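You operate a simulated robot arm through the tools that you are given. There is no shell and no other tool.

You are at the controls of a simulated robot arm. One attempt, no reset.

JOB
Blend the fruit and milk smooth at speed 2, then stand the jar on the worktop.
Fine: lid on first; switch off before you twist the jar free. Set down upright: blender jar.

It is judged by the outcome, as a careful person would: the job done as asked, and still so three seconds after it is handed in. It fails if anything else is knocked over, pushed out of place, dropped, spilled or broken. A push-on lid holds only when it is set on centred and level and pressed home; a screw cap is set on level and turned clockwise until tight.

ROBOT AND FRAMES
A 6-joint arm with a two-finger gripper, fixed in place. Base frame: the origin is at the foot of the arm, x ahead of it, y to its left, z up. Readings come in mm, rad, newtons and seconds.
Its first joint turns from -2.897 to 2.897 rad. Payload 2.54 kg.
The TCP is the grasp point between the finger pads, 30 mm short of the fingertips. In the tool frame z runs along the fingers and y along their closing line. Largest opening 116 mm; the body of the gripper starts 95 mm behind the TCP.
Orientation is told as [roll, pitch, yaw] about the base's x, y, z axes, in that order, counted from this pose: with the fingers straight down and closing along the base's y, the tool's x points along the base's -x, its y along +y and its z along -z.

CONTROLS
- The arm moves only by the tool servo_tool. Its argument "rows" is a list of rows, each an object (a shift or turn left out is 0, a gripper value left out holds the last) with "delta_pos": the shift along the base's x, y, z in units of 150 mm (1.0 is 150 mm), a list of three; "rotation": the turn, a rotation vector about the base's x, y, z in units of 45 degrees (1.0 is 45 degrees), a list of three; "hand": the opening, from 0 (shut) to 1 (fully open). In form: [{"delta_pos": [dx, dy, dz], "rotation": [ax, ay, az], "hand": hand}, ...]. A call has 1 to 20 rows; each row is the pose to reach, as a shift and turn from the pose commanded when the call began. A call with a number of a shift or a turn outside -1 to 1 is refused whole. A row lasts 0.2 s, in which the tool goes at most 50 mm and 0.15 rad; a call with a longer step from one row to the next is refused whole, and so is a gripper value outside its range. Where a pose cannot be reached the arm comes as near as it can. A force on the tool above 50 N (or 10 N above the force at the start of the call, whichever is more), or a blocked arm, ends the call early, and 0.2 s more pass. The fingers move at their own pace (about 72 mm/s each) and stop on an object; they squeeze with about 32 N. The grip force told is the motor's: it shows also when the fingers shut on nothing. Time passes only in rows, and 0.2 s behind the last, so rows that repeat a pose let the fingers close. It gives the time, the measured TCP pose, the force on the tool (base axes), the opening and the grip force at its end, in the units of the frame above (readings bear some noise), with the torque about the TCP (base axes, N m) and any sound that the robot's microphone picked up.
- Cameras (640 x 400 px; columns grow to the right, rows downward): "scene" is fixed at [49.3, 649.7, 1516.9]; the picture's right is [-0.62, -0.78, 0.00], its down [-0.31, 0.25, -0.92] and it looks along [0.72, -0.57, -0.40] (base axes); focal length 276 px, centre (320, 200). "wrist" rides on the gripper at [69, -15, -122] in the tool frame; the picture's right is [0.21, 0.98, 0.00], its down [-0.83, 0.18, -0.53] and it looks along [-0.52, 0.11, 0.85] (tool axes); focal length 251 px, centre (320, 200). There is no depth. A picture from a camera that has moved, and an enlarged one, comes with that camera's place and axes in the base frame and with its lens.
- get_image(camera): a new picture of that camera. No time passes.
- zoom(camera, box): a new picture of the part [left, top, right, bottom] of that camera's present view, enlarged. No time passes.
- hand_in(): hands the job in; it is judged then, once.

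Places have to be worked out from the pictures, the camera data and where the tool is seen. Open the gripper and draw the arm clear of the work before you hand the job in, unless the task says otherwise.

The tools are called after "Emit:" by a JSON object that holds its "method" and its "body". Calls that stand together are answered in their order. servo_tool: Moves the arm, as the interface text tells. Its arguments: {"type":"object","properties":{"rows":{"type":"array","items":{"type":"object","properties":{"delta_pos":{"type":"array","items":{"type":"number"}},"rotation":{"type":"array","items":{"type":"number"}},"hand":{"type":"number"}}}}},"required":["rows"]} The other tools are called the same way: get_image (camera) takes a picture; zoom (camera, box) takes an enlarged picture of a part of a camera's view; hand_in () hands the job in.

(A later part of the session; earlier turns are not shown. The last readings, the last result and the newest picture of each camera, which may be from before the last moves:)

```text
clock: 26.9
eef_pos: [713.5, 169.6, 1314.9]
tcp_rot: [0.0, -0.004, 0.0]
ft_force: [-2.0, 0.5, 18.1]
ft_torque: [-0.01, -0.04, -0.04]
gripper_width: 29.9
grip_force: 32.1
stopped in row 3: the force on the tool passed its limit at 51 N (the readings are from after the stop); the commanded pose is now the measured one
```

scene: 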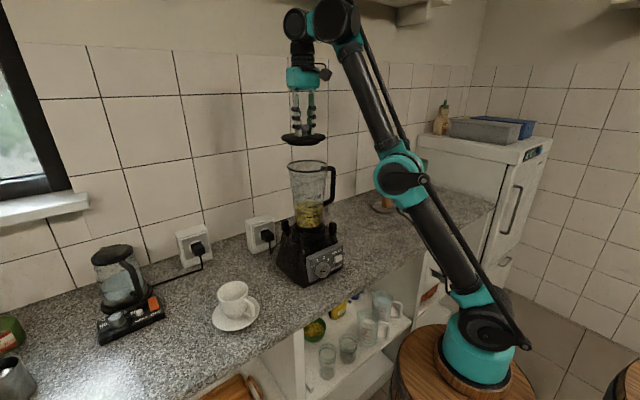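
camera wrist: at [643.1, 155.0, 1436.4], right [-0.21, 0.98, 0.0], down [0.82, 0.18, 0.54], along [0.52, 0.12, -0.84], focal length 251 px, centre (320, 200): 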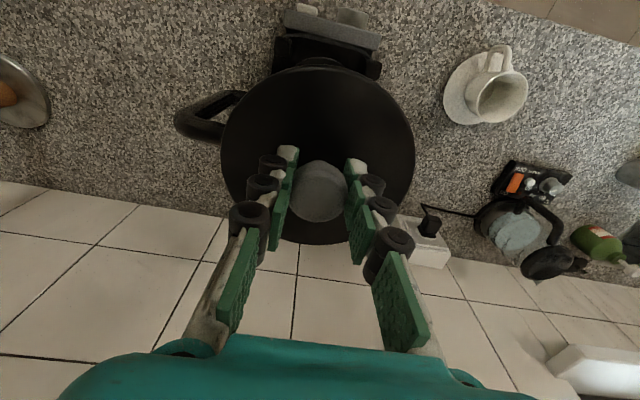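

It is solid at 51 N with no further travel. I'll open the gripper and rise straight up.

Emit:
{"method": "servo_tool", "body": {"rows": [{"delta_pos": [0, 0, 0.003]}, {"delta_pos": [0, 0, 0.003], "hand": 0.5}, {"delta_pos": [0, 0, 0.003], "hand": 0.8}, {"delta_pos": [0, 0, 0.003], "hand": 0.8}, {"delta_pos": [0, 0, 0.003], "hand": 0.8}, {"delta_pos": [0, 0, 0.1], "hand": 0.8}, {"delta_pos": [0, 0, 0.25], "hand": 0.8}, {"delta_pos": [0, 0, 0.25], "hand": 0.8}]}}

Emit:
{"method": "zoom", "body": {"camera": "scene", "box": [275, 130, 355, 190]}}

Emit:
{"method": "get_image", "body": {"camera": "wrist"}}

```text
clock: 28.7
eef_pos: [714.3, 169.8, 1352.3]
tcp_rot: [0.003, -0.002, 0.001]
ft_force: [0.2, -0.6, 0.2]
ft_torque: [0.01, 0.02, 0.03]
gripper_width: 92.6
grip_force: 0.1
heard: snap
```

```text
6.67 times, centred on (315, 160) of scene
camera zoom: at [49.3, 649.7, 1516.9], right [-0.62, -0.78, 0.0], down [-0.31, 0.25, -0.92], along [0.72, -0.57, -0.4], focal length 1844 px, centre (353, 467)
```

zoom: 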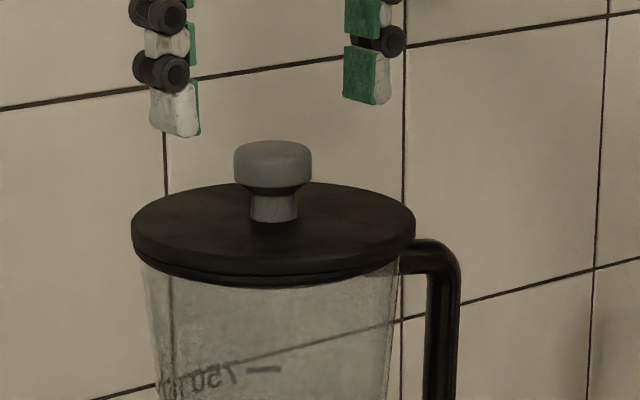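

```text
taken
camera wrist: at [643.8, 154.9, 1473.5], right [-0.21, 0.98, 0.0], down [0.82, 0.18, 0.54], along [0.52, 0.12, -0.84], focal length 251 px, centre (320, 200)
```

wrist: 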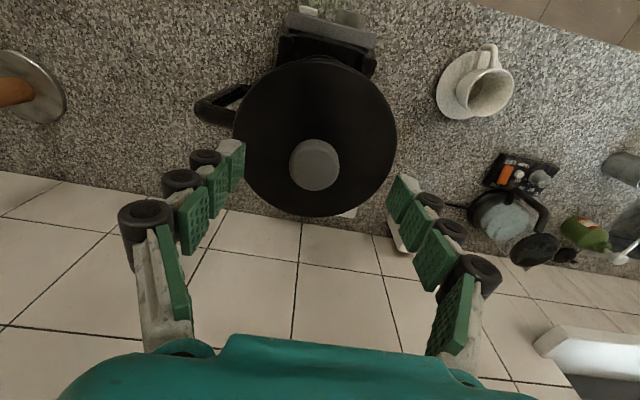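

I heard a snap, which could be the lid clicking home. I'll check the lid's seating again closely.

Emit:
{"method": "zoom", "body": {"camera": "scene", "box": [285, 140, 345, 190]}}

Emit:
{"method": "zoom", "body": {"camera": "wrist", "box": [180, 0, 440, 230]}}

```text
8.00 times, centred on (315, 165) of scene
camera zoom: at [49.3, 649.7, 1516.9], right [-0.62, -0.78, 0.0], down [-0.31, 0.25, -0.92], along [0.72, -0.57, -0.4], focal length 2212 px, centre (360, 480)
```

zoom: 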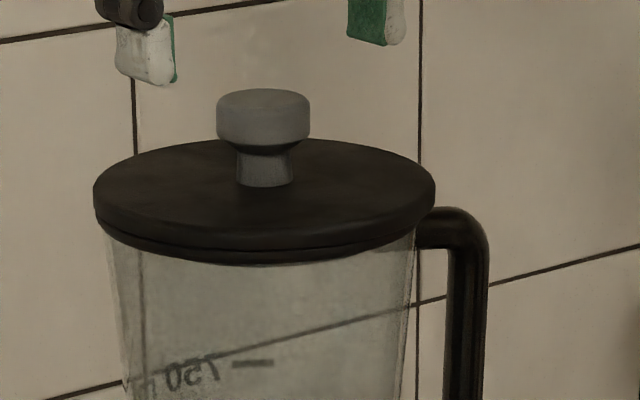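

```text
1.74 times, centred on (310, 115) of wrist
camera zoom: at [643.8, 154.9, 1473.5], right [-0.21, 0.98, 0.0], down [0.82, 0.18, 0.54], along [0.52, 0.12, -0.84], focal length 437 px, centre (337, 348)
```

zoom: 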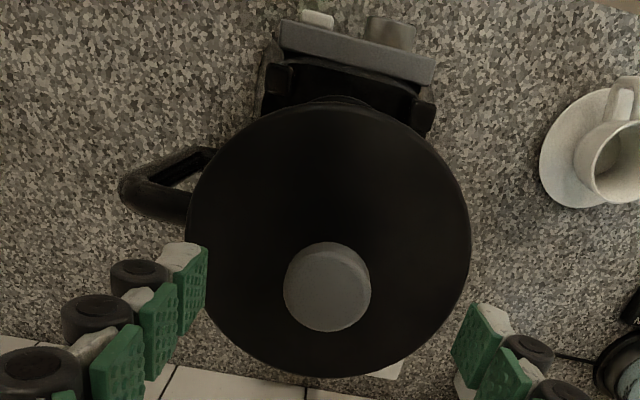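

I zoom tighter on the lid's left and right edges to check that the overhang is even and there's no tilt.

Emit:
{"method": "zoom", "body": {"camera": "scene", "box": [290, 155, 314, 177]}}

Emit:
{"method": "zoom", "body": {"camera": "scene", "box": [310, 155, 334, 177]}}

```text
16.00 times, centred on (302, 166) of scene
camera zoom: at [49.3, 649.7, 1516.9], right [-0.62, -0.78, 0.0], down [-0.31, 0.25, -0.92], along [0.72, -0.57, -0.4], focal length 4424 px, centre (608, 744)
```

zoom: 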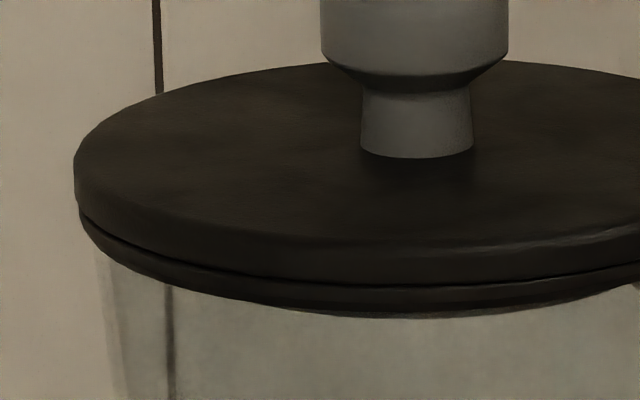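

```text
16.00 times, centred on (322, 166) of scene
camera zoom: at [49.3, 649.7, 1516.9], right [-0.62, -0.78, 0.0], down [-0.31, 0.25, -0.92], along [0.72, -0.57, -0.4], focal length 4424 px, centre (288, 744)
```

zoom: 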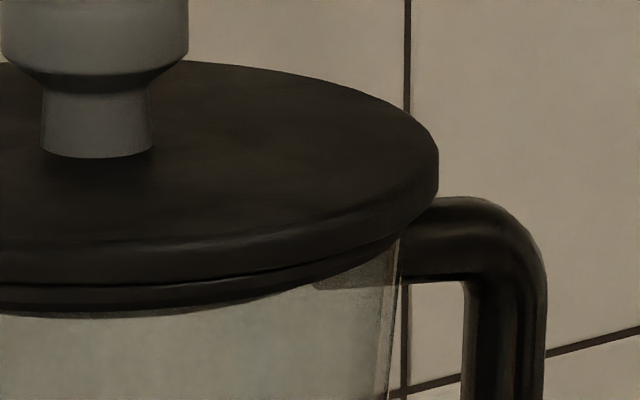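

The lid is level and seated with nearly even overhang. As a precaution I'll close the fingers and press once more on the knob's top centre at about (718, 168).

Emit:
{"method": "servo_tool", "body": {"rows": [{"delta_pos": [0.01, -0.005, 0.05]}, {"delta_pos": [0.025, -0.011, 0.05], "hand": 0.0}, {"delta_pos": [0.025, -0.011, 0.05], "hand": 0.0}, {"delta_pos": [0.025, -0.011, 0.05], "hand": 0.0}, {"delta_pos": [0.025, -0.011, 0.05], "hand": 0.0}, {"delta_pos": [0.025, -0.011, 0.05], "hand": 0.0}, {"delta_pos": [0.025, -0.011, 0.02], "hand": 0.0}, {"delta_pos": [0.025, -0.011, -0.01], "hand": 0.0}, {"delta_pos": [0.025, -0.011, -0.025], "hand": 0.0}]}}

Emit:
{"method": "zoom", "body": {"camera": "scene", "box": [275, 130, 355, 190]}}

```text
clock: 30.7
eef_pos: [717.8, 168.5, 1347.2]
tcp_rot: [0.002, -0.003, -0.001]
ft_force: [0.7, 0.1, -0.4]
ft_torque: [0.03, -0.01, -0.01]
gripper_width: 0.2
grip_force: 28.3
```

```text
6.67 times, centred on (315, 160) of scene
camera zoom: at [49.3, 649.7, 1516.9], right [-0.62, -0.78, 0.0], down [-0.31, 0.25, -0.92], along [0.72, -0.57, -0.4], focal length 1844 px, centre (353, 467)
```

zoom: 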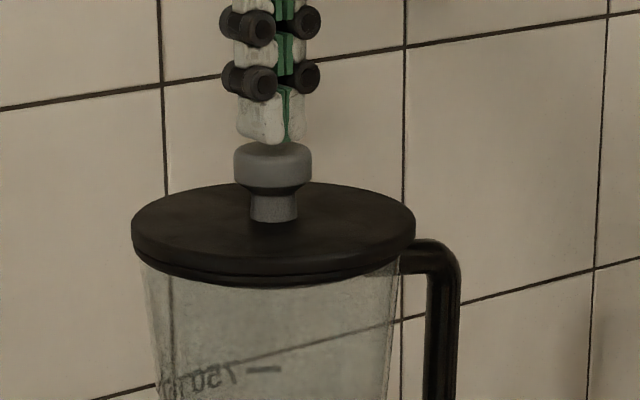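

The closed fingertips are centred just above the knob. I'll press down in small steps.

Emit:
{"method": "servo_tool", "body": {"rows": [{"delta_pos": [0, 0, -0.01]}, {"delta_pos": [0, 0, -0.02]}, {"delta_pos": [0, 0, -0.028]}, {"delta_pos": [0, 0, -0.034]}, {"delta_pos": [0, 0, -0.039]}, {"delta_pos": [0, 0, -0.043]}, {"delta_pos": [0, 0, -0.047]}]}}

Emit:
{"method": "zoom", "body": {"camera": "scene", "box": [275, 130, 355, 190]}}

```text
clock: 32.4
eef_pos: [719.3, 169.6, 1341.6]
tcp_rot: [0.002, -0.006, -0.001]
ft_force: [4.4, 1.5, 20.9]
ft_torque: [0.03, -0.04, -0.01]
gripper_width: 6.0
grip_force: 28.2
stopped in row 7: the force on the tool passed its limit at 52 N (the readings are from after the stop); the commanded pose is now the measured one
```

```text
6.67 times, centred on (315, 160) of scene
camera zoom: at [49.3, 649.7, 1516.9], right [-0.62, -0.78, 0.0], down [-0.31, 0.25, -0.92], along [0.72, -0.57, -0.4], focal length 1844 px, centre (353, 467)
```

zoom: 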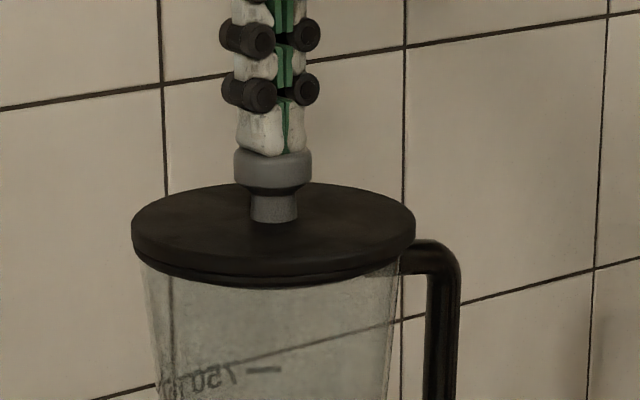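

The lid doesn't budge at 52 N and no further snap sounded, so it is home. Now I'll rise and draw back in front of the blender to view the control panel with the wrist camera.

Emit:
{"method": "servo_tool", "body": {"rows": [{"delta_pos": [0, 0, 0.1], "hand": 0.0}, {"delta_pos": [-0.1, 0, 0.2]}, {"delta_pos": [-0.4, 0, 0.2]}, {"delta_pos": [-0.7, 0, 0.2]}, {"delta_pos": [-1.0, 0, 0.2]}, {"delta_pos": [-1.0, 0, 0.2]}]}}

Emit:
{"method": "servo_tool", "body": {"rows": [{"delta_pos": [-0.3, 0, 0]}, {"delta_pos": [-0.6, 0, 0.0]}, {"delta_pos": [-0.8, 0, -0.2]}, {"delta_pos": [-0.8, 0, -0.5]}, {"delta_pos": [-0.8, 0, -0.8]}, {"delta_pos": [-0.8, 0, -1.0]}]}}

Emit:
{"method": "get_image", "body": {"camera": "wrist"}}

Emit:
{"method": "get_image", "body": {"camera": "scene"}}

```text
clock: 33.8
eef_pos: [566.6, 170.3, 1370.7]
tcp_rot: [0.001, -0.005, -0.001]
ft_force: [1.3, -0.1, 0.6]
ft_torque: [0.0, 0.0, 0.01]
gripper_width: 0.1
grip_force: 28.7
```

```text
clock: 35.2
eef_pos: [448.7, 169.1, 1219.6]
tcp_rot: [0.001, -0.005, -0.003]
ft_force: [-0.1, 1.2, -1.1]
ft_torque: [-0.02, -0.03, 0.04]
gripper_width: 0.0
grip_force: 28.5
```

```text
taken
camera wrist: at [377.9, 154.6, 1342.2], right [-0.21, 0.98, 0.0], down [0.82, 0.18, 0.54], along [0.53, 0.12, -0.84], focal length 251 px, centre (320, 200)
```

wrist: 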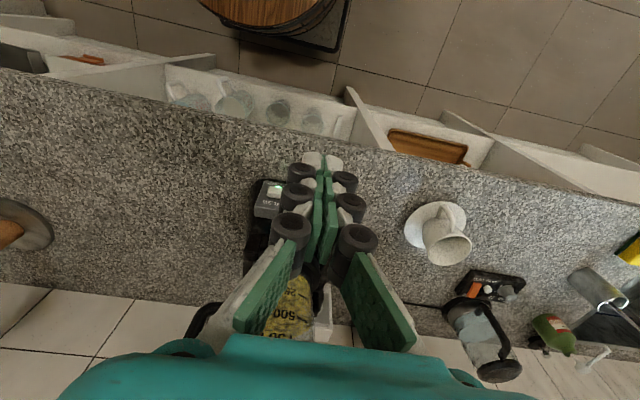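

```text
taken
```

scene: 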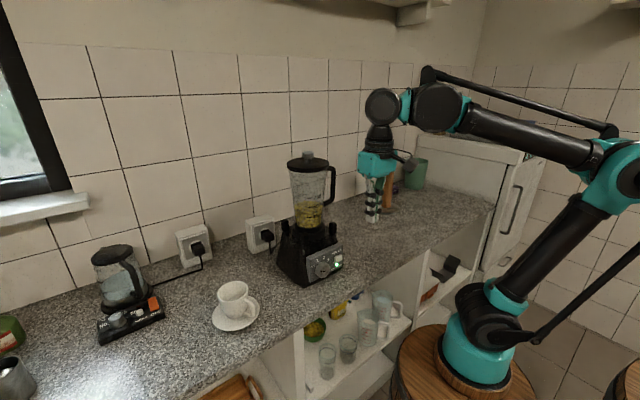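

A green light now shows on the panel. I'll zoom in on it.

Emit:
{"method": "zoom", "body": {"camera": "scene", "box": [295, 235, 355, 285]}}

Emit:
{"method": "zoom", "body": {"camera": "wrist", "box": [240, 150, 360, 250]}}

```text
8.00 times, centred on (325, 260) of scene
camera zoom: at [49.3, 649.7, 1516.9], right [-0.62, -0.78, 0.0], down [-0.31, 0.25, -0.92], along [0.72, -0.57, -0.4], focal length 2212 px, centre (280, -280)
```

zoom: 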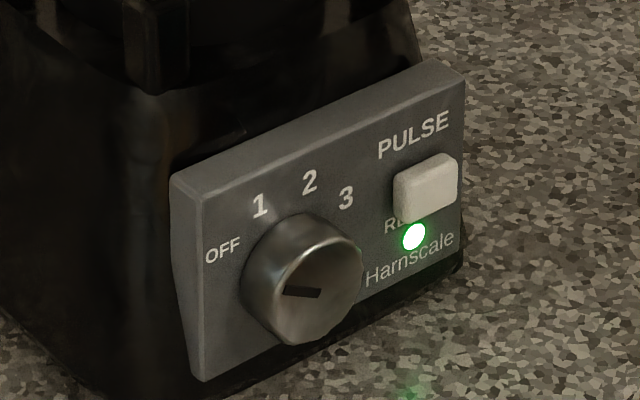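

```text
4.00 times, centred on (300, 200) of wrist
camera zoom: at [377.9, 154.6, 1342.2], right [-0.21, 0.98, 0.0], down [0.82, 0.18, 0.54], along [0.53, 0.12, -0.84], focal length 1006 px, centre (400, 200)
```

zoom: 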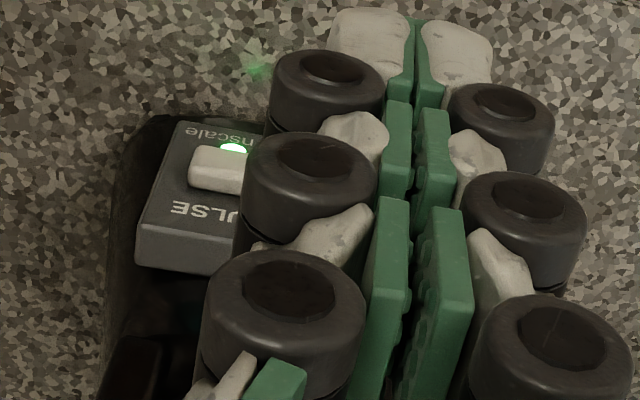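

READY is lit, so the lid interlock is satisfied. To grip the dial I need the tool pointing into the panel with the camera off to the left, so I'll open the fingers and yaw -90° here in free space.

Emit:
{"method": "servo_tool", "body": {"rows": [{"rotation": [0, 0, -0.17], "hand": 0.8}, {"rotation": [0, 0, -0.34]}, {"rotation": [0, 0, -0.51]}, {"rotation": [0, 0, -0.68]}, {"rotation": [0, 0, -0.85]}, {"rotation": [0, 0, -1.0]}]}}

Emit:
{"method": "servo_tool", "body": {"rows": [{"rotation": [0, 0, -0.17]}, {"rotation": [0, 0, -0.34]}, {"rotation": [0, 0, -0.51]}, {"rotation": [0, 0, -0.68]}, {"rotation": [0, 0, -0.85]}, {"rotation": [0, 0, -1.0]}]}}

Emit:
{"method": "get_image", "body": {"camera": "scene"}}

```text
clock: 36.6
eef_pos: [449.7, 169.1, 1221.6]
tcp_rot: [0.003, -0.005, -0.79]
ft_force: [-1.1, -0.1, -0.4]
ft_torque: [-0.01, -0.03, -0.01]
gripper_width: 93.0
grip_force: 0.0
```

```text
clock: 38.0
eef_pos: [448.7, 167.1, 1220.8]
tcp_rot: [0.002, -0.005, -1.574]
ft_force: [0.0, 0.7, 0.0]
ft_torque: [0.0, 0.01, 0.02]
gripper_width: 92.6
grip_force: 0.1
```

```text
taken
```

scene: 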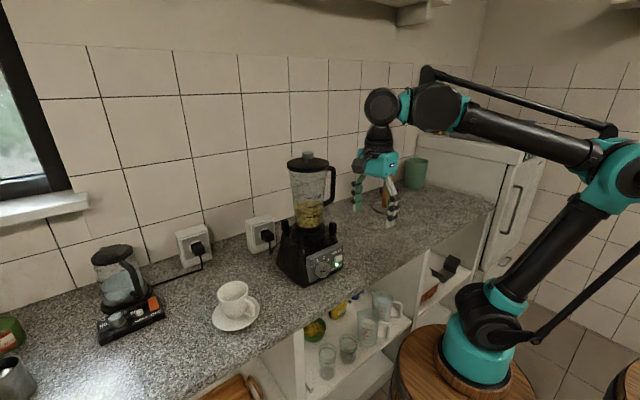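

Yaw is at -90° as wanted. Next I'll pitch the tool forward -45° while moving slightly ahead, staying in front of the jar.

Emit:
{"method": "servo_tool", "body": {"rows": [{"delta_pos": [0.1, 0, 0], "rotation": [0, -0.17, 0]}, {"delta_pos": [0.2, 0, 0], "rotation": [0, -0.34, 0]}, {"delta_pos": [0.3, 0, 0], "rotation": [0, -0.51, 0]}, {"delta_pos": [0.4, 0, 0], "rotation": [0, -0.68, 0]}, {"delta_pos": [0.5, 0, 0], "rotation": [0, -0.85, 0]}, {"delta_pos": [0.5, 0, 0], "rotation": [0, -1.0, 0]}, {"delta_pos": [0.5, 0, 0], "rotation": [0, -1.0, 0]}]}}

Emit:
{"method": "get_image", "body": {"camera": "wrist"}}

Emit:
{"method": "get_image", "body": {"camera": "scene"}}

```text
clock: 39.6
eef_pos: [526.3, 169.0, 1221.1]
tcp_rot: [0.79, -0.003, -1.574]
ft_force: [0.8, 0.3, -0.5]
ft_torque: [0.03, 0.01, -0.04]
gripper_width: 92.8
grip_force: 0.0
```

```text
taken
camera wrist: at [426.1, 238.8, 1296.1], right [0.69, 0.21, 0.69], down [-0.25, -0.82, 0.51], along [0.68, -0.53, -0.51], focal length 251 px, centre (320, 200)
```

wrist: 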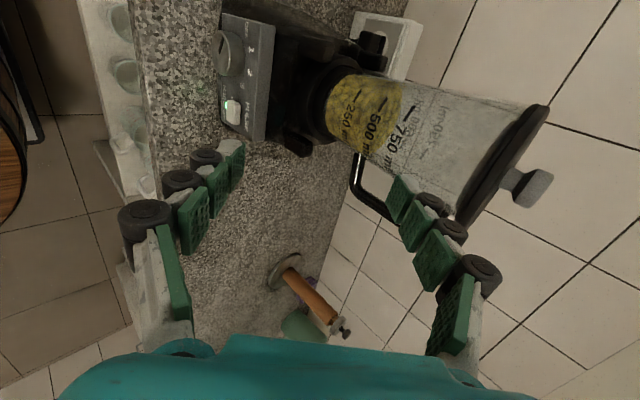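

```text
taken
```

scene: 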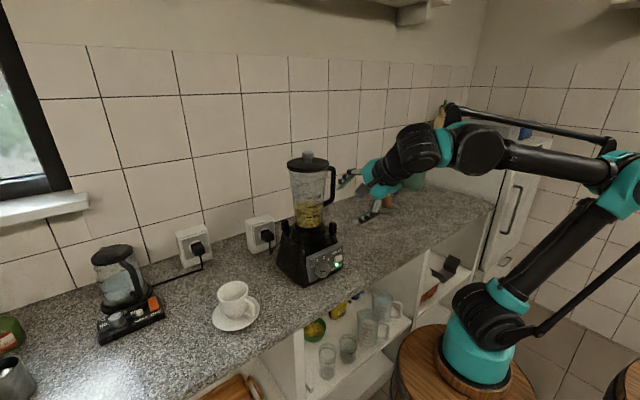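

The wrist camera now sees the control panel. I'll zoom in there.

Emit:
{"method": "zoom", "body": {"camera": "wrist", "box": [195, 0, 295, 150]}}

```text
2.67 times, centred on (245, 75) of wrist
camera zoom: at [426.1, 238.8, 1296.1], right [0.69, 0.21, 0.69], down [-0.25, -0.82, 0.51], along [0.68, -0.53, -0.51], focal length 670 px, centre (520, 533)
```

zoom: 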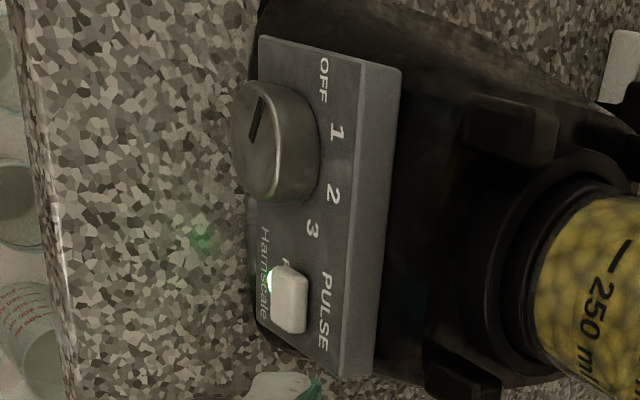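

The dial pointer is on OFF; the marks OFF-1-2-3 run clockwise. I'll pitch on to about -78° while lowering in front of the panel for a frontal view.

Emit:
{"method": "servo_tool", "body": {"rows": [{"delta_pos": [-0.1, 0.05, -0.2], "rotation": [0, -0.15, 0]}, {"delta_pos": [-0.2, 0.1, -0.4], "rotation": [0, -0.3, 0]}, {"delta_pos": [-0.25, 0.14, -0.6], "rotation": [0, -0.45, 0]}, {"delta_pos": [-0.25, 0.14, -0.8], "rotation": [0, -0.6, 0]}, {"delta_pos": [-0.25, 0.14, -1.0], "rotation": [0, -0.73, 0]}, {"delta_pos": [-0.25, 0.14, -1.0], "rotation": [0, -0.73, 0]}]}}

Emit:
{"method": "get_image", "body": {"camera": "wrist"}}

Emit:
{"method": "get_image", "body": {"camera": "scene"}}

```text
clock: 41.0
eef_pos: [520.0, 183.1, 1070.7]
tcp_rot: [1.338, -0.058, -1.557]
ft_force: [0.1, 0.0, 0.2]
ft_torque: [-0.03, -0.02, 0.02]
gripper_width: 92.9
grip_force: 0.1
out of reach, approached as far as the arm can: row 3, 4, 5, 6
```

```text
taken
camera wrist: at [394.8, 252.1, 1079.3], right [0.22, 0.27, 0.94], down [-0.47, -0.81, 0.35], along [0.86, -0.51, -0.05], focal length 251 px, centre (320, 200)
```

wrist: 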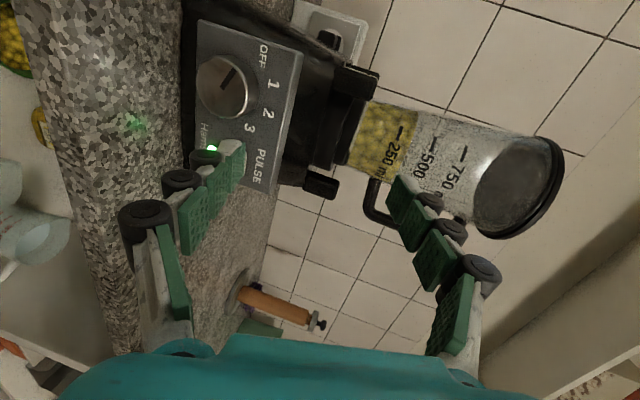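

```text
taken
```

scene: 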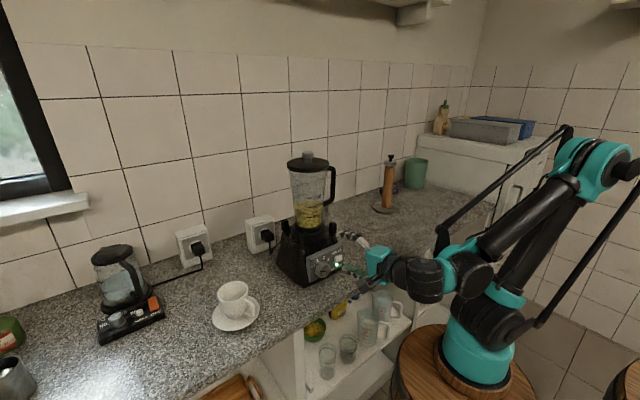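

A good frontal view of the panel. The arm is near its inner limit here, but the dial is farther out. I'll zoom in to measure the dial and panel.

Emit:
{"method": "zoom", "body": {"camera": "wrist", "box": [175, 10, 315, 200]}}

Emit:
{"method": "zoom", "body": {"camera": "scene", "box": [290, 220, 400, 300]}}

```text
2.11 times, centred on (245, 105) of wrist
camera zoom: at [394.8, 252.1, 1079.3], right [0.22, 0.27, 0.94], down [-0.47, -0.81, 0.35], along [0.86, -0.51, -0.05], focal length 529 px, centre (478, 400)
```

zoom: 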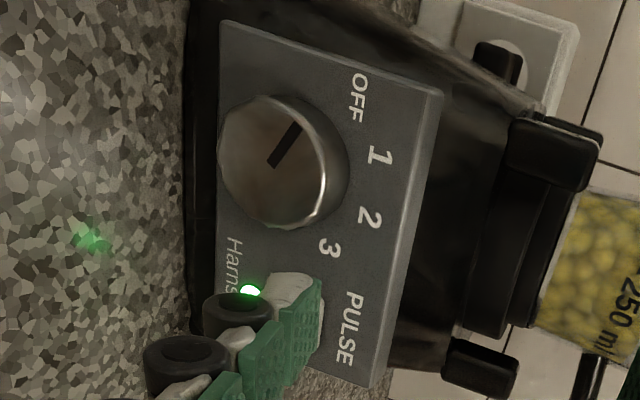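

```text
5.00 times, centred on (345, 260) of scene
camera zoom: at [49.3, 649.7, 1516.9], right [-0.62, -0.78, 0.0], down [-0.31, 0.25, -0.92], along [0.72, -0.57, -0.4], focal length 1383 px, centre (195, -100)
```

zoom: 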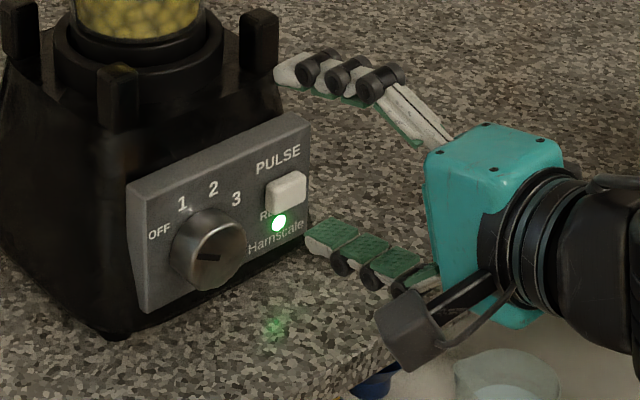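

Triangulating both wrist views and the scene: the panel is vertical at x ≈ 619 and the dial (about 44 mm wide) has its face centre near (596, 196, 960), with settings about 40° apart, so OFF→2 is about 80° clockwise. I'll level the tool, roll -30° and drop in front of the dial.

Emit:
{"method": "servo_tool", "body": {"rows": [{"delta_pos": [0.05, 0.01, -0.1], "rotation": [-0.1, -0.05, 0.01]}, {"delta_pos": [0.07, 0.03, -0.22], "rotation": [-0.2, -0.1, 0.02]}, {"delta_pos": [0.07, 0.05, -0.35], "rotation": [-0.3, -0.15, 0.03]}, {"delta_pos": [0.07, 0.07, -0.48], "rotation": [-0.42, -0.21, 0.04]}, {"delta_pos": [0.07, 0.08, -0.6], "rotation": [-0.52, -0.26, 0.045]}, {"delta_pos": [0.07, 0.083, -0.737], "rotation": [-0.593, -0.295, 0.051]}, {"delta_pos": [0.07, 0.083, -0.737], "rotation": [-0.593, -0.295, 0.051]}]}}

Emit:
{"method": "get_image", "body": {"camera": "wrist"}}

Emit:
{"method": "get_image", "body": {"camera": "scene"}}

```text
clock: 42.6
eef_pos: [532.5, 202.4, 996.6]
tcp_rot: [1.575, -0.526, -1.587]
ft_force: [0.0, 0.5, 1.0]
ft_torque: [-0.01, 0.0, 0.02]
gripper_width: 92.8
grip_force: 0.0
out of reach, approached as far as the arm can: row 5, 6, 7
```

```text
taken
camera wrist: at [408.1, 255.9, 948.4], right [0.01, 0.68, 0.74], down [-0.54, -0.62, 0.57], along [0.84, -0.4, 0.36], focal length 251 px, centre (320, 200)
```

wrist: 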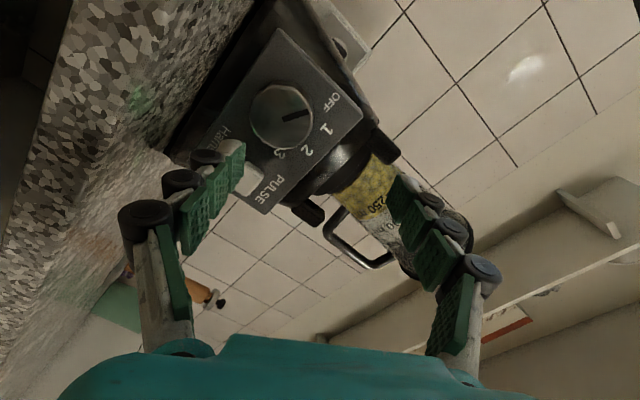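

```text
taken
```

scene: 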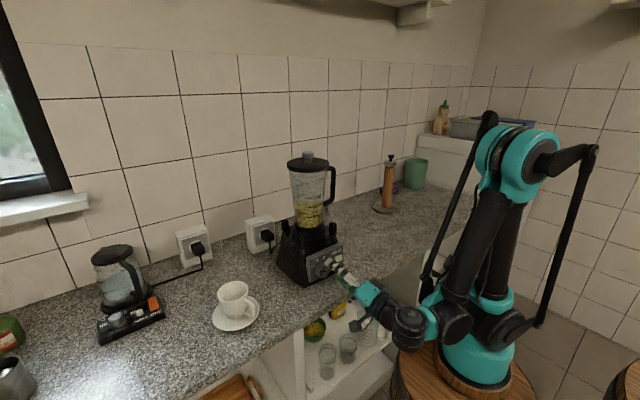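

Nearly there: (532, 202, 997) with the right orientation, limited by the fold of the arm. I'll move forward and down where it should reach, keeping the tips short of the dial face.

Emit:
{"method": "servo_tool", "body": {"rows": [{"delta_pos": [0.08, -0.02, 0.0]}, {"delta_pos": [0.16, -0.046, -0.06]}, {"delta_pos": [0.17, -0.046, -0.13]}, {"delta_pos": [0.17, -0.046, -0.2]}, {"delta_pos": [0.17, -0.046, -0.241]}, {"delta_pos": [0.17, -0.046, -0.241]}]}}

Emit:
{"method": "get_image", "body": {"camera": "wrist"}}

Emit:
{"method": "zoom", "body": {"camera": "scene", "box": [290, 220, 430, 330]}}

```text
clock: 44.0
eef_pos: [558.0, 196.1, 997.4]
tcp_rot: [1.577, -0.526, -1.587]
ft_force: [0.3, -0.3, -0.4]
ft_torque: [-0.02, -0.02, -0.02]
gripper_width: 92.9
grip_force: 0.0
out of reach, approached as far as the arm can: row 2, 3, 4, 5, 6
```

```text
taken
camera wrist: at [435.6, 250.0, 948.0], right [0.01, 0.68, 0.74], down [-0.54, -0.62, 0.57], along [0.84, -0.4, 0.36], focal length 251 px, centre (320, 200)
```

wrist: 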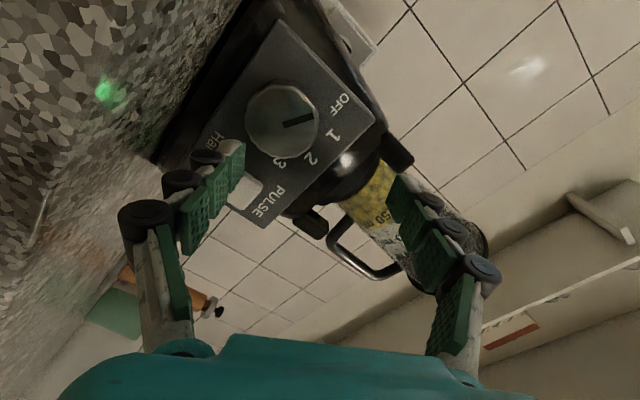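

```text
3.64 times, centred on (360, 275) of scene
camera zoom: at [49.3, 649.7, 1516.9], right [-0.62, -0.78, 0.0], down [-0.31, 0.25, -0.92], along [0.72, -0.57, -0.4], focal length 1006 px, centre (174, -73)
```

zoom: 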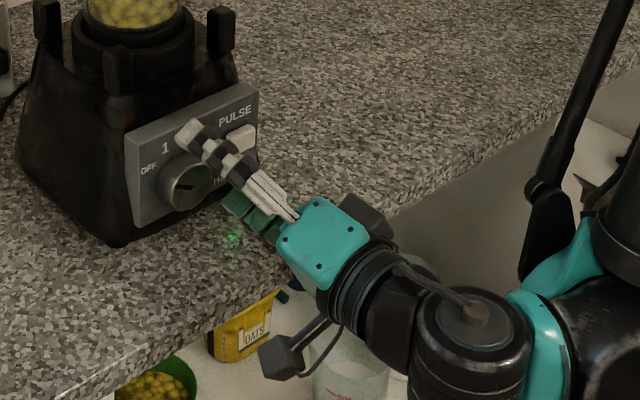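

With the tool fully horizontal the arm can't go below z ≈ 997. I'll instead use a tool pitched about 65°, with the finger line kept perpendicular to the dial axis, so that turning about base x still turns the dial. First I'll roll back about x in the clear.

Emit:
{"method": "servo_tool", "body": {"rows": [{"delta_pos": [-0.1, 0, 0.05], "rotation": [-0.17, 0, 0]}, {"delta_pos": [-0.15, 0, 0.1], "rotation": [-0.34, 0, 0]}, {"delta_pos": [-0.15, 0, 0.1], "rotation": [-0.51, 0, 0]}, {"delta_pos": [-0.15, 0, 0.1], "rotation": [-0.68, 0, 0]}, {"delta_pos": [-0.15, 0, 0.1], "rotation": [-0.85, 0, 0]}, {"delta_pos": [-0.15, 0, 0.1], "rotation": [-1.0, 0, 0]}, {"delta_pos": [-0.15, 0, 0.1], "rotation": [-1.0, 0, 0], "hand": 0.6}]}}

```text
clock: 45.6
eef_pos: [535.6, 194.9, 1011.4]
tcp_rot: [1.621, -1.311, -1.624]
ft_force: [-0.4, -0.5, 0.9]
ft_torque: [0.0, -0.01, -0.03]
gripper_width: 69.5
grip_force: 0.0
```

Roll is at -75° as expected. I'll continue another -45°.

Emit:
{"method": "servo_tool", "body": {"rows": [{"rotation": [-0.17, 0, 0]}, {"rotation": [-0.34, 0, 0]}, {"rotation": [-0.51, 0, 0]}, {"rotation": [-0.68, 0, 0]}, {"rotation": [-0.85, 0, 0]}, {"rotation": [-1.0, 0, 0]}, {"rotation": [-1.0, 0, 0]}]}}

Emit:
{"method": "servo_tool", "body": {"rows": [{"delta_pos": [0.0, 0, 0], "rotation": [-0.05, 0.1, -0.07]}, {"delta_pos": [0.0, 0, 0], "rotation": [-0.1, 0.2, -0.14]}, {"delta_pos": [0.0, 0, 0], "rotation": [-0.15, 0.3, -0.21]}, {"delta_pos": [0.0, 0, 0], "rotation": [-0.2, 0.4, -0.28]}, {"delta_pos": [0.0, 0, 0], "rotation": [-0.222, 0.4565, -0.32]}, {"delta_pos": [0.0, 0, 0], "rotation": [-0.222, 0.4565, -0.32]}]}}

Emit:
{"method": "get_image", "body": {"camera": "wrist"}}

Emit:
{"method": "zoom", "body": {"camera": "scene", "box": [290, 220, 430, 330]}}

```text
clock: 47.2
eef_pos: [536.3, 194.5, 1011.2]
tcp_rot: [-1.595, -1.044, 1.599]
ft_force: [0.5, 0.3, -0.1]
ft_torque: [0.04, 0.03, 0.02]
gripper_width: 69.8
grip_force: 0.1
```

```text
clock: 48.6
eef_pos: [535.7, 194.2, 1009.6]
tcp_rot: [-1.117, -0.767, 0.961]
ft_force: [-0.2, -0.3, 0.8]
ft_torque: [-0.01, -0.05, -0.01]
gripper_width: 69.5
grip_force: 0.1
```

```text
taken
camera wrist: at [395.3, 175.0, 1010.2], right [-0.09, 0.62, -0.78], down [-0.15, 0.77, 0.62], along [0.99, 0.17, 0.02], focal length 251 px, centre (320, 200)
```

wrist: 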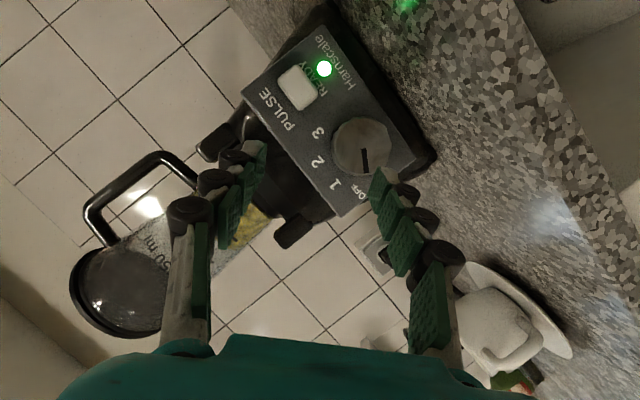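

```text
3.64 times, centred on (360, 275) of scene
camera zoom: at [49.3, 649.7, 1516.9], right [-0.62, -0.78, 0.0], down [-0.31, 0.25, -0.92], along [0.72, -0.57, -0.4], focal length 1006 px, centre (174, -73)
```

zoom: 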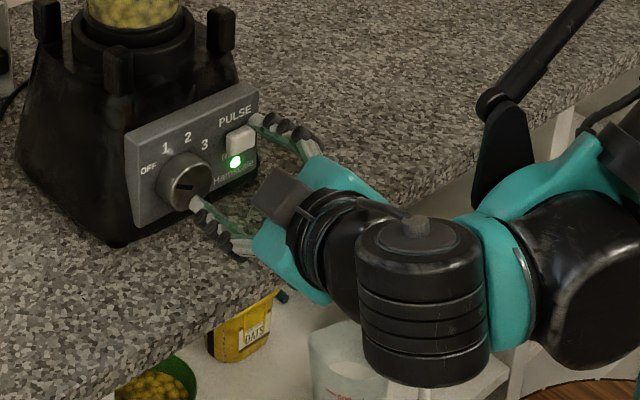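

Orientation is right: finger line lies in the panel plane at -40°. I'll zoom in to re-measure the dial from this view.

Emit:
{"method": "zoom", "body": {"camera": "wrist", "box": [260, 60, 440, 220]}}

```text
2.50 times, centred on (350, 140) of wrist
camera zoom: at [395.3, 175.0, 1010.2], right [-0.09, 0.62, -0.78], down [-0.15, 0.77, 0.62], along [0.99, 0.17, 0.02], focal length 629 px, centre (245, 350)
```

zoom: 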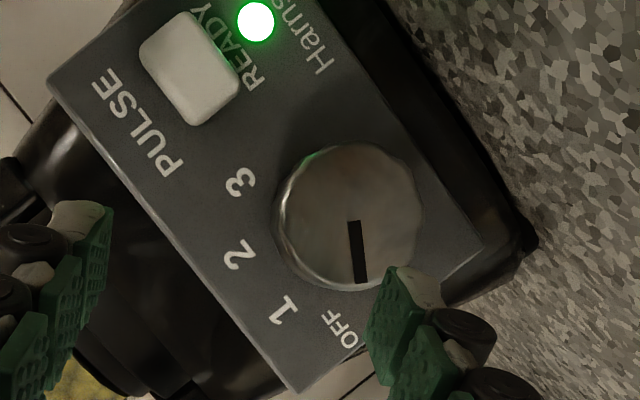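

The dial centre is confirmed at about (596.5, 197, 961). I'll align the TCP on the dial's axis first, then check before moving in.

Emit:
{"method": "servo_tool", "body": {"rows": [{"delta_pos": [0.03, 0.01, -0.1]}, {"delta_pos": [0.05, 0.016, -0.2]}, {"delta_pos": [0.06, 0.016, -0.28]}, {"delta_pos": [0.06, 0.016, -0.327]}, {"delta_pos": [0.06, 0.016, -0.327]}]}}

Emit:
{"method": "get_image", "body": {"camera": "wrist"}}

Emit:
{"method": "zoom", "body": {"camera": "scene", "box": [290, 230, 390, 310]}}

```text
clock: 49.8
eef_pos: [545.7, 197.0, 961.1]
tcp_rot: [-1.12, -0.769, 0.961]
ft_force: [0.5, -0.4, -0.4]
ft_torque: [0.04, -0.01, -0.01]
gripper_width: 69.5
grip_force: 0.0
```

```text
taken
camera wrist: at [404.1, 177.7, 960.8], right [-0.09, 0.62, -0.78], down [-0.15, 0.77, 0.63], along [0.99, 0.17, 0.02], focal length 251 px, centre (320, 200)
```

wrist: 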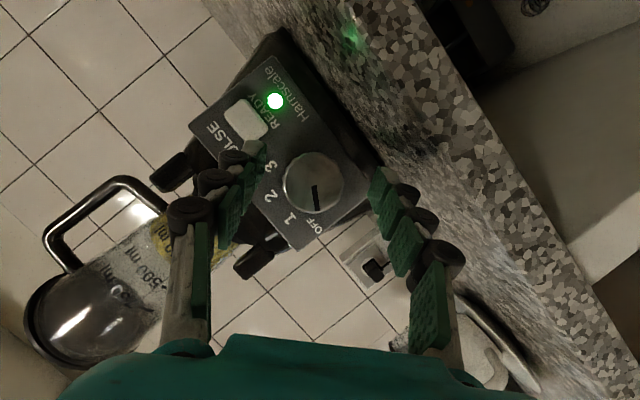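

```text
5.00 times, centred on (340, 270) of scene
camera zoom: at [49.3, 649.7, 1516.9], right [-0.62, -0.78, 0.0], down [-0.31, 0.25, -0.92], along [0.72, -0.57, -0.4], focal length 1383 px, centre (220, -150)
```

zoom: 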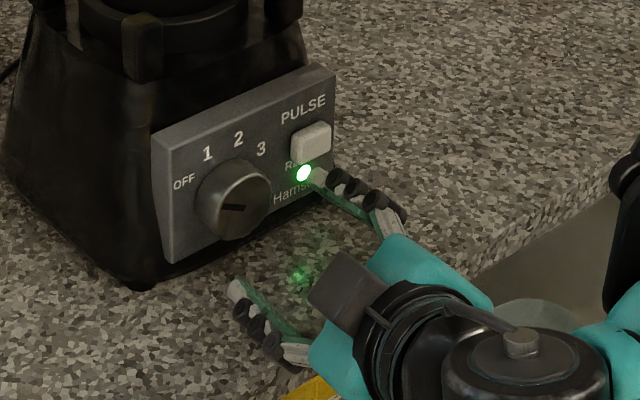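

The TCP is on the dial axis to within about 1.5 mm. I'll narrow the opening to ~57 mm to keep clear of the PULSE button, then advance to x ≈ 583.

Emit:
{"method": "servo_tool", "body": {"rows": [{"delta_pos": [0, 0, 0], "hand": 0.49}, {"delta_pos": [0.05, 0, 0], "hand": 0.49}, {"delta_pos": [0.1, 0, 0], "hand": 0.49}, {"delta_pos": [0.15, 0, 0], "hand": 0.49}, {"delta_pos": [0.2, 0, 0], "hand": 0.49}, {"delta_pos": [0.235, 0, 0], "hand": 0.49}, {"delta_pos": [0.235, 0, 0], "hand": 0.49}]}}

Emit:
{"method": "get_image", "body": {"camera": "wrist"}}

Emit:
{"method": "zoom", "body": {"camera": "scene", "box": [290, 230, 390, 310]}}

```text
clock: 51.4
eef_pos: [580.4, 198.0, 960.8]
tcp_rot: [-1.118, -0.771, 0.962]
ft_force: [1.0, 0.3, -0.1]
ft_torque: [0.02, 0.02, -0.02]
gripper_width: 56.7
grip_force: 0.0
```

```text
taken
camera wrist: at [439.6, 177.7, 961.2], right [-0.09, 0.62, -0.78], down [-0.15, 0.77, 0.63], along [0.99, 0.17, 0.02], focal length 251 px, centre (320, 200)
```

wrist: 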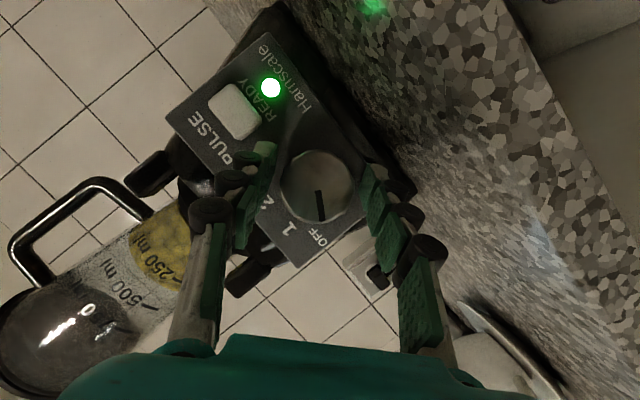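

```text
5.00 times, centred on (340, 270) of scene
camera zoom: at [49.3, 649.7, 1516.9], right [-0.62, -0.78, 0.0], down [-0.31, 0.25, -0.92], along [0.72, -0.57, -0.4], focal length 1383 px, centre (220, -150)
```

zoom: 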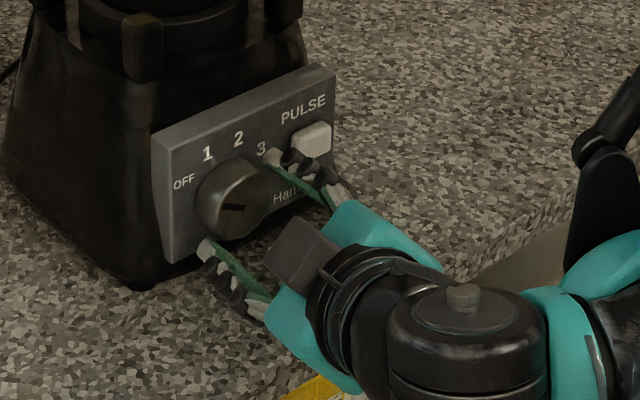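

The fingers straddle the dial symmetrically. I'll go 4 mm deeper and close on it.

Emit:
{"method": "servo_tool", "body": {"rows": [{"delta_pos": [0.025, -0.003, 0]}, {"delta_pos": [0.025, -0.003, 0], "hand": 0.3}, {"delta_pos": [0.025, -0.003, 0], "hand": 0.0}, {"delta_pos": [0.025, -0.003, 0], "hand": 0.0}]}}

Emit:
{"method": "get_image", "body": {"camera": "wrist"}}

Emit:
{"method": "zoom", "body": {"camera": "scene", "box": [290, 230, 390, 310]}}

```text
clock: 52.4
eef_pos: [584.7, 197.6, 960.7]
tcp_rot: [-1.117, -0.771, 0.962]
ft_force: [-4.3, 3.7, -0.8]
ft_torque: [0.07, 0.35, 0.01]
gripper_width: 46.2
grip_force: 31.9
```

```text
taken
camera wrist: at [443.1, 177.6, 960.9], right [-0.09, 0.62, -0.78], down [-0.15, 0.77, 0.63], along [0.99, 0.17, 0.02], focal length 251 px, centre (320, 200)
```

wrist: 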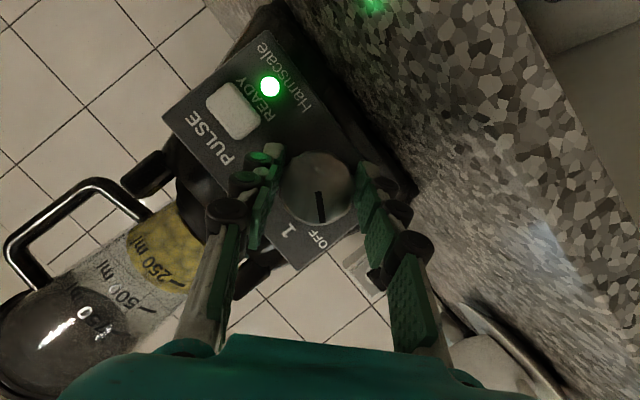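

```text
5.00 times, centred on (340, 270) of scene
camera zoom: at [49.3, 649.7, 1516.9], right [-0.62, -0.78, 0.0], down [-0.31, 0.25, -0.92], along [0.72, -0.57, -0.4], focal length 1383 px, centre (220, -150)
```

zoom: 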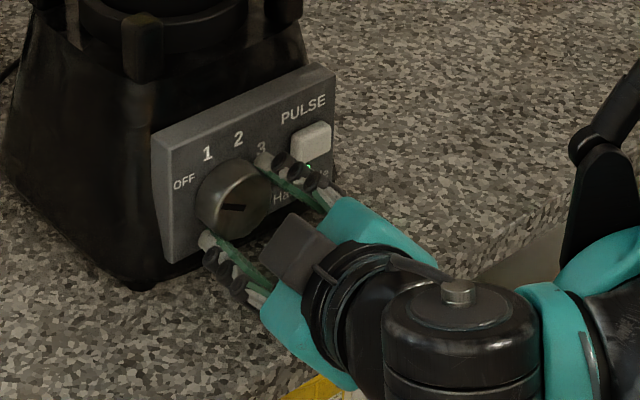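

The dial is gripped (46.2 mm). Now I'll turn it clockwise by rotating about base x, in small steps, first 40°.

Emit:
{"method": "servo_tool", "body": {"rows": [{"rotation": [0.12, 0, 0]}, {"rotation": [0.24, 0, 0]}, {"rotation": [0.36, 0, 0]}, {"rotation": [0.48, 0, 0]}, {"rotation": [0.6, 0, 0]}, {"rotation": [0.72, 0, 0]}, {"rotation": [0.84, 0, 0]}, {"rotation": [0.889, 0, 0]}]}}

Emit:
{"method": "get_image", "body": {"camera": "wrist"}}

Emit:
{"method": "zoom", "body": {"camera": "scene", "box": [290, 230, 390, 310]}}

```text
clock: 54.2
eef_pos: [584.3, 197.8, 960.7]
tcp_rot: [-0.007, -1.147, 0.006]
ft_force: [-12.9, 10.6, 0.4]
ft_torque: [-0.02, 0.45, 0.33]
gripper_width: 45.9
grip_force: 31.6
```

```text
taken
camera wrist: at [443.2, 182.7, 947.6], right [-0.09, 0.98, -0.2], down [-0.15, 0.18, 0.97], along [0.98, 0.12, 0.13], focal length 251 px, centre (320, 200)
```

wrist: 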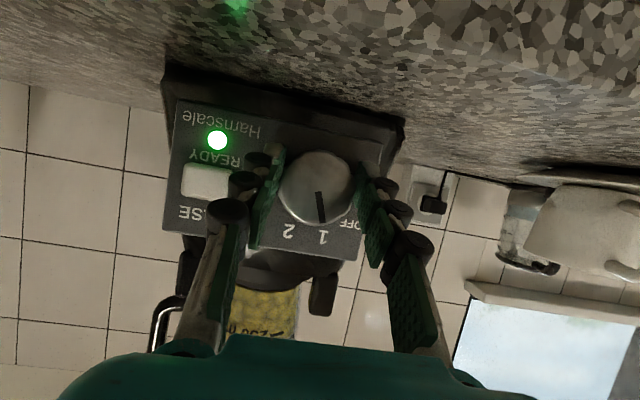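

```text
5.00 times, centred on (340, 270) of scene
camera zoom: at [49.3, 649.7, 1516.9], right [-0.62, -0.78, 0.0], down [-0.31, 0.25, -0.92], along [0.72, -0.57, -0.4], focal length 1383 px, centre (220, -150)
```

zoom: 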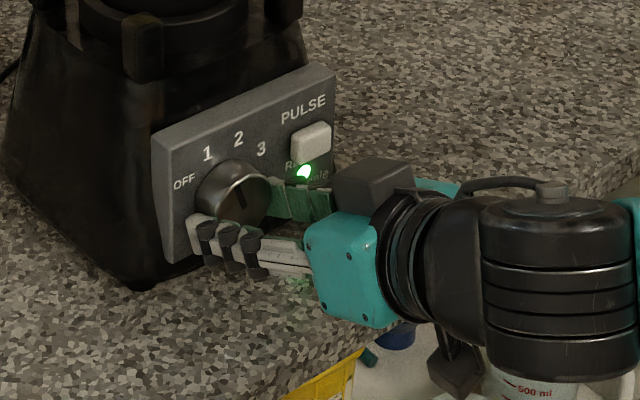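

The dial follows the grip: the pointer is now at 1. I'll zoom to confirm its angle before the next 40°.

Emit:
{"method": "zoom", "body": {"camera": "wrist", "box": [240, 120, 400, 260]}}

Emit:
{"method": "zoom", "body": {"camera": "scene", "box": [280, 150, 350, 240]}}

```text
2.86 times, centred on (320, 190) of wrist
camera zoom: at [443.2, 182.7, 947.6], right [-0.09, 0.98, -0.2], down [-0.15, 0.18, 0.97], along [0.98, 0.12, 0.13], focal length 718 px, centre (320, 229)
```

zoom: 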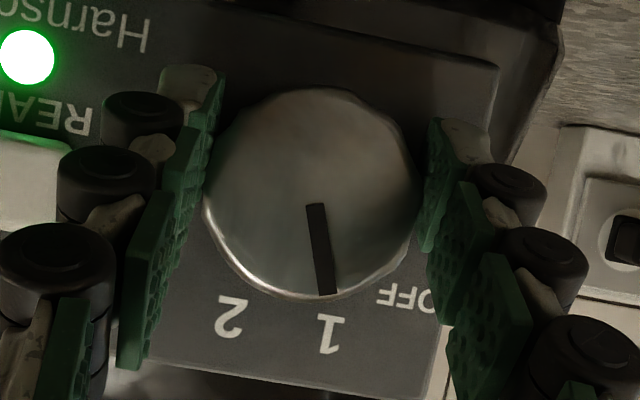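

```text
4.44 times, centred on (315, 195) of scene
camera zoom: at [49.3, 649.7, 1516.9], right [-0.62, -0.78, 0.0], down [-0.31, 0.25, -0.92], along [0.72, -0.57, -0.4], focal length 1229 px, centre (342, 222)
```

zoom: 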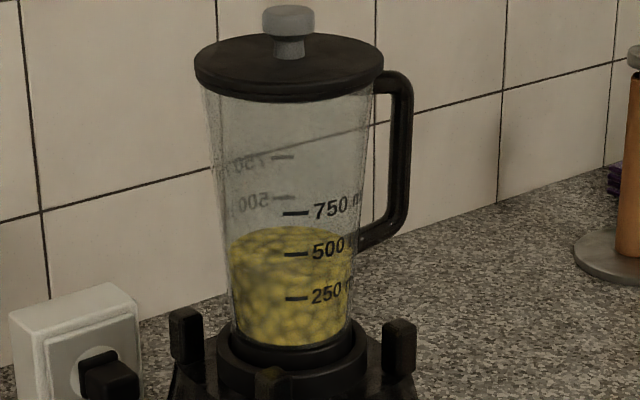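

The pointer is squarely at 1. I'll turn on another 40° to 2.

Emit:
{"method": "servo_tool", "body": {"rows": [{"rotation": [0.12, 0, 0]}, {"rotation": [0.24, 0, 0]}, {"rotation": [0.36, 0, 0]}, {"rotation": [0.48, 0, 0]}, {"rotation": [0.6, 0, 0]}, {"rotation": [0.72, 0, 0]}, {"rotation": [0.84, 0, 0]}, {"rotation": [0.889, 0, 0]}]}}

Emit:
{"method": "get_image", "body": {"camera": "wrist"}}

Emit:
{"method": "zoom", "body": {"camera": "scene", "box": [270, 150, 390, 310]}}

```text
clock: 56.0
eef_pos: [584.0, 195.5, 960.9]
tcp_rot: [1.115, -0.776, -0.958]
ft_force: [-13.9, 14.0, 0.5]
ft_torque: [0.0, 0.71, 0.92]
gripper_width: 46.5
grip_force: 32.4
```

```text
taken
camera wrist: at [442.8, 193.9, 941.4], right [-0.09, 0.88, 0.48], down [-0.15, -0.48, 0.86], along [0.99, 0.01, 0.17], focal length 251 px, centre (320, 200)
```

wrist: 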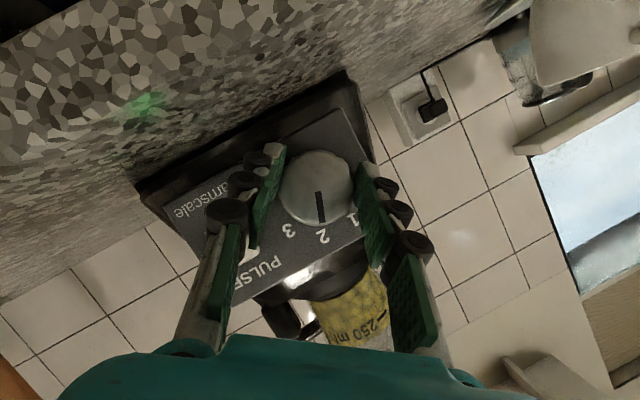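

```text
2.50 times, centred on (330, 230) of scene
camera zoom: at [49.3, 649.7, 1516.9], right [-0.62, -0.78, 0.0], down [-0.31, 0.25, -0.92], along [0.72, -0.57, -0.4], focal length 691 px, centre (295, 125)
```

zoom: 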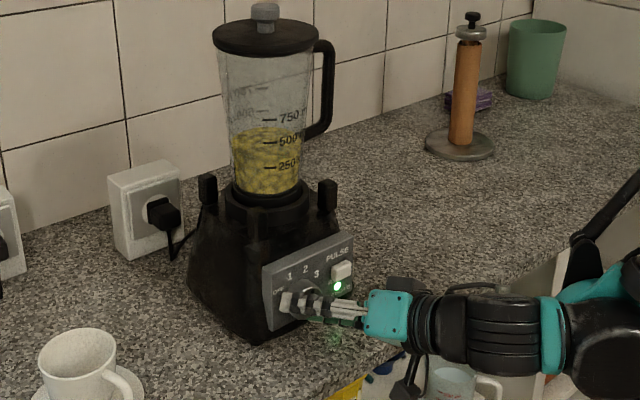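

The pointer looks to be at 2 but no motor sound was reported. I'll check the exact pointer angle and wait a second to listen.

Emit:
{"method": "servo_tool", "body": {"rows": [{"rotation": [0, 0, 0]}, {"rotation": [0, 0, 0]}, {"rotation": [0, 0, 0]}, {"rotation": [0, 0, 0]}]}}

Emit:
{"method": "zoom", "body": {"camera": "wrist", "box": [230, 120, 400, 270]}}

Emit:
{"method": "zoom", "body": {"camera": "scene", "box": [280, 190, 350, 240]}}

```text
clock: 57.0
eef_pos: [584.7, 196.5, 961.5]
tcp_rot: [1.111, -0.776, -0.958]
ft_force: [-14.4, 10.7, 0.4]
ft_torque: [0.02, 0.81, 0.38]
gripper_width: 46.5
grip_force: 31.5
```

```text
2.67 times, centred on (315, 195) of wrist
camera zoom: at [442.8, 193.7, 941.4], right [-0.09, 0.88, 0.47], down [-0.15, -0.48, 0.86], along [0.99, 0.01, 0.17], focal length 670 px, centre (333, 213)
```

zoom: 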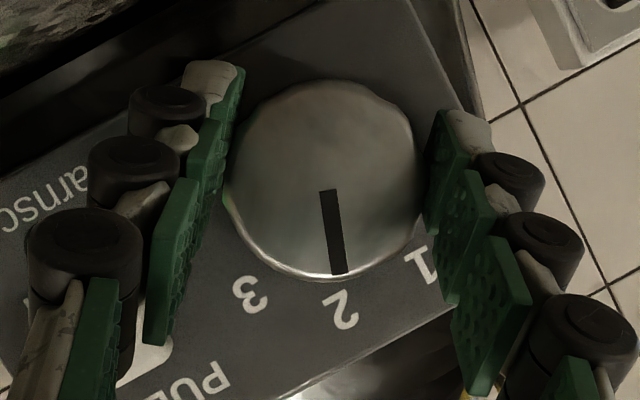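

```text
8.00 times, centred on (315, 215) of scene
camera zoom: at [49.3, 649.7, 1516.9], right [-0.62, -0.78, 0.0], down [-0.31, 0.25, -0.92], along [0.72, -0.57, -0.4], focal length 2212 px, centre (360, 80)
```

zoom: 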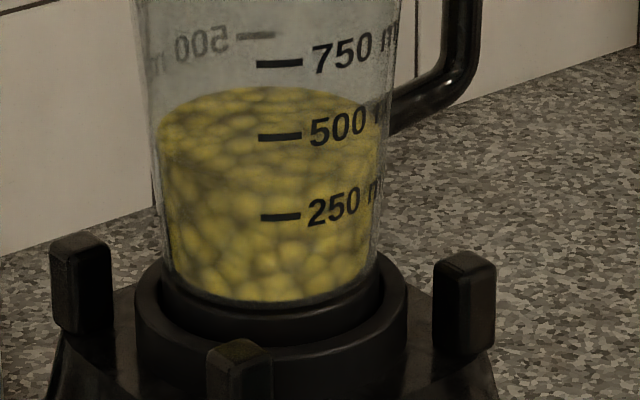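

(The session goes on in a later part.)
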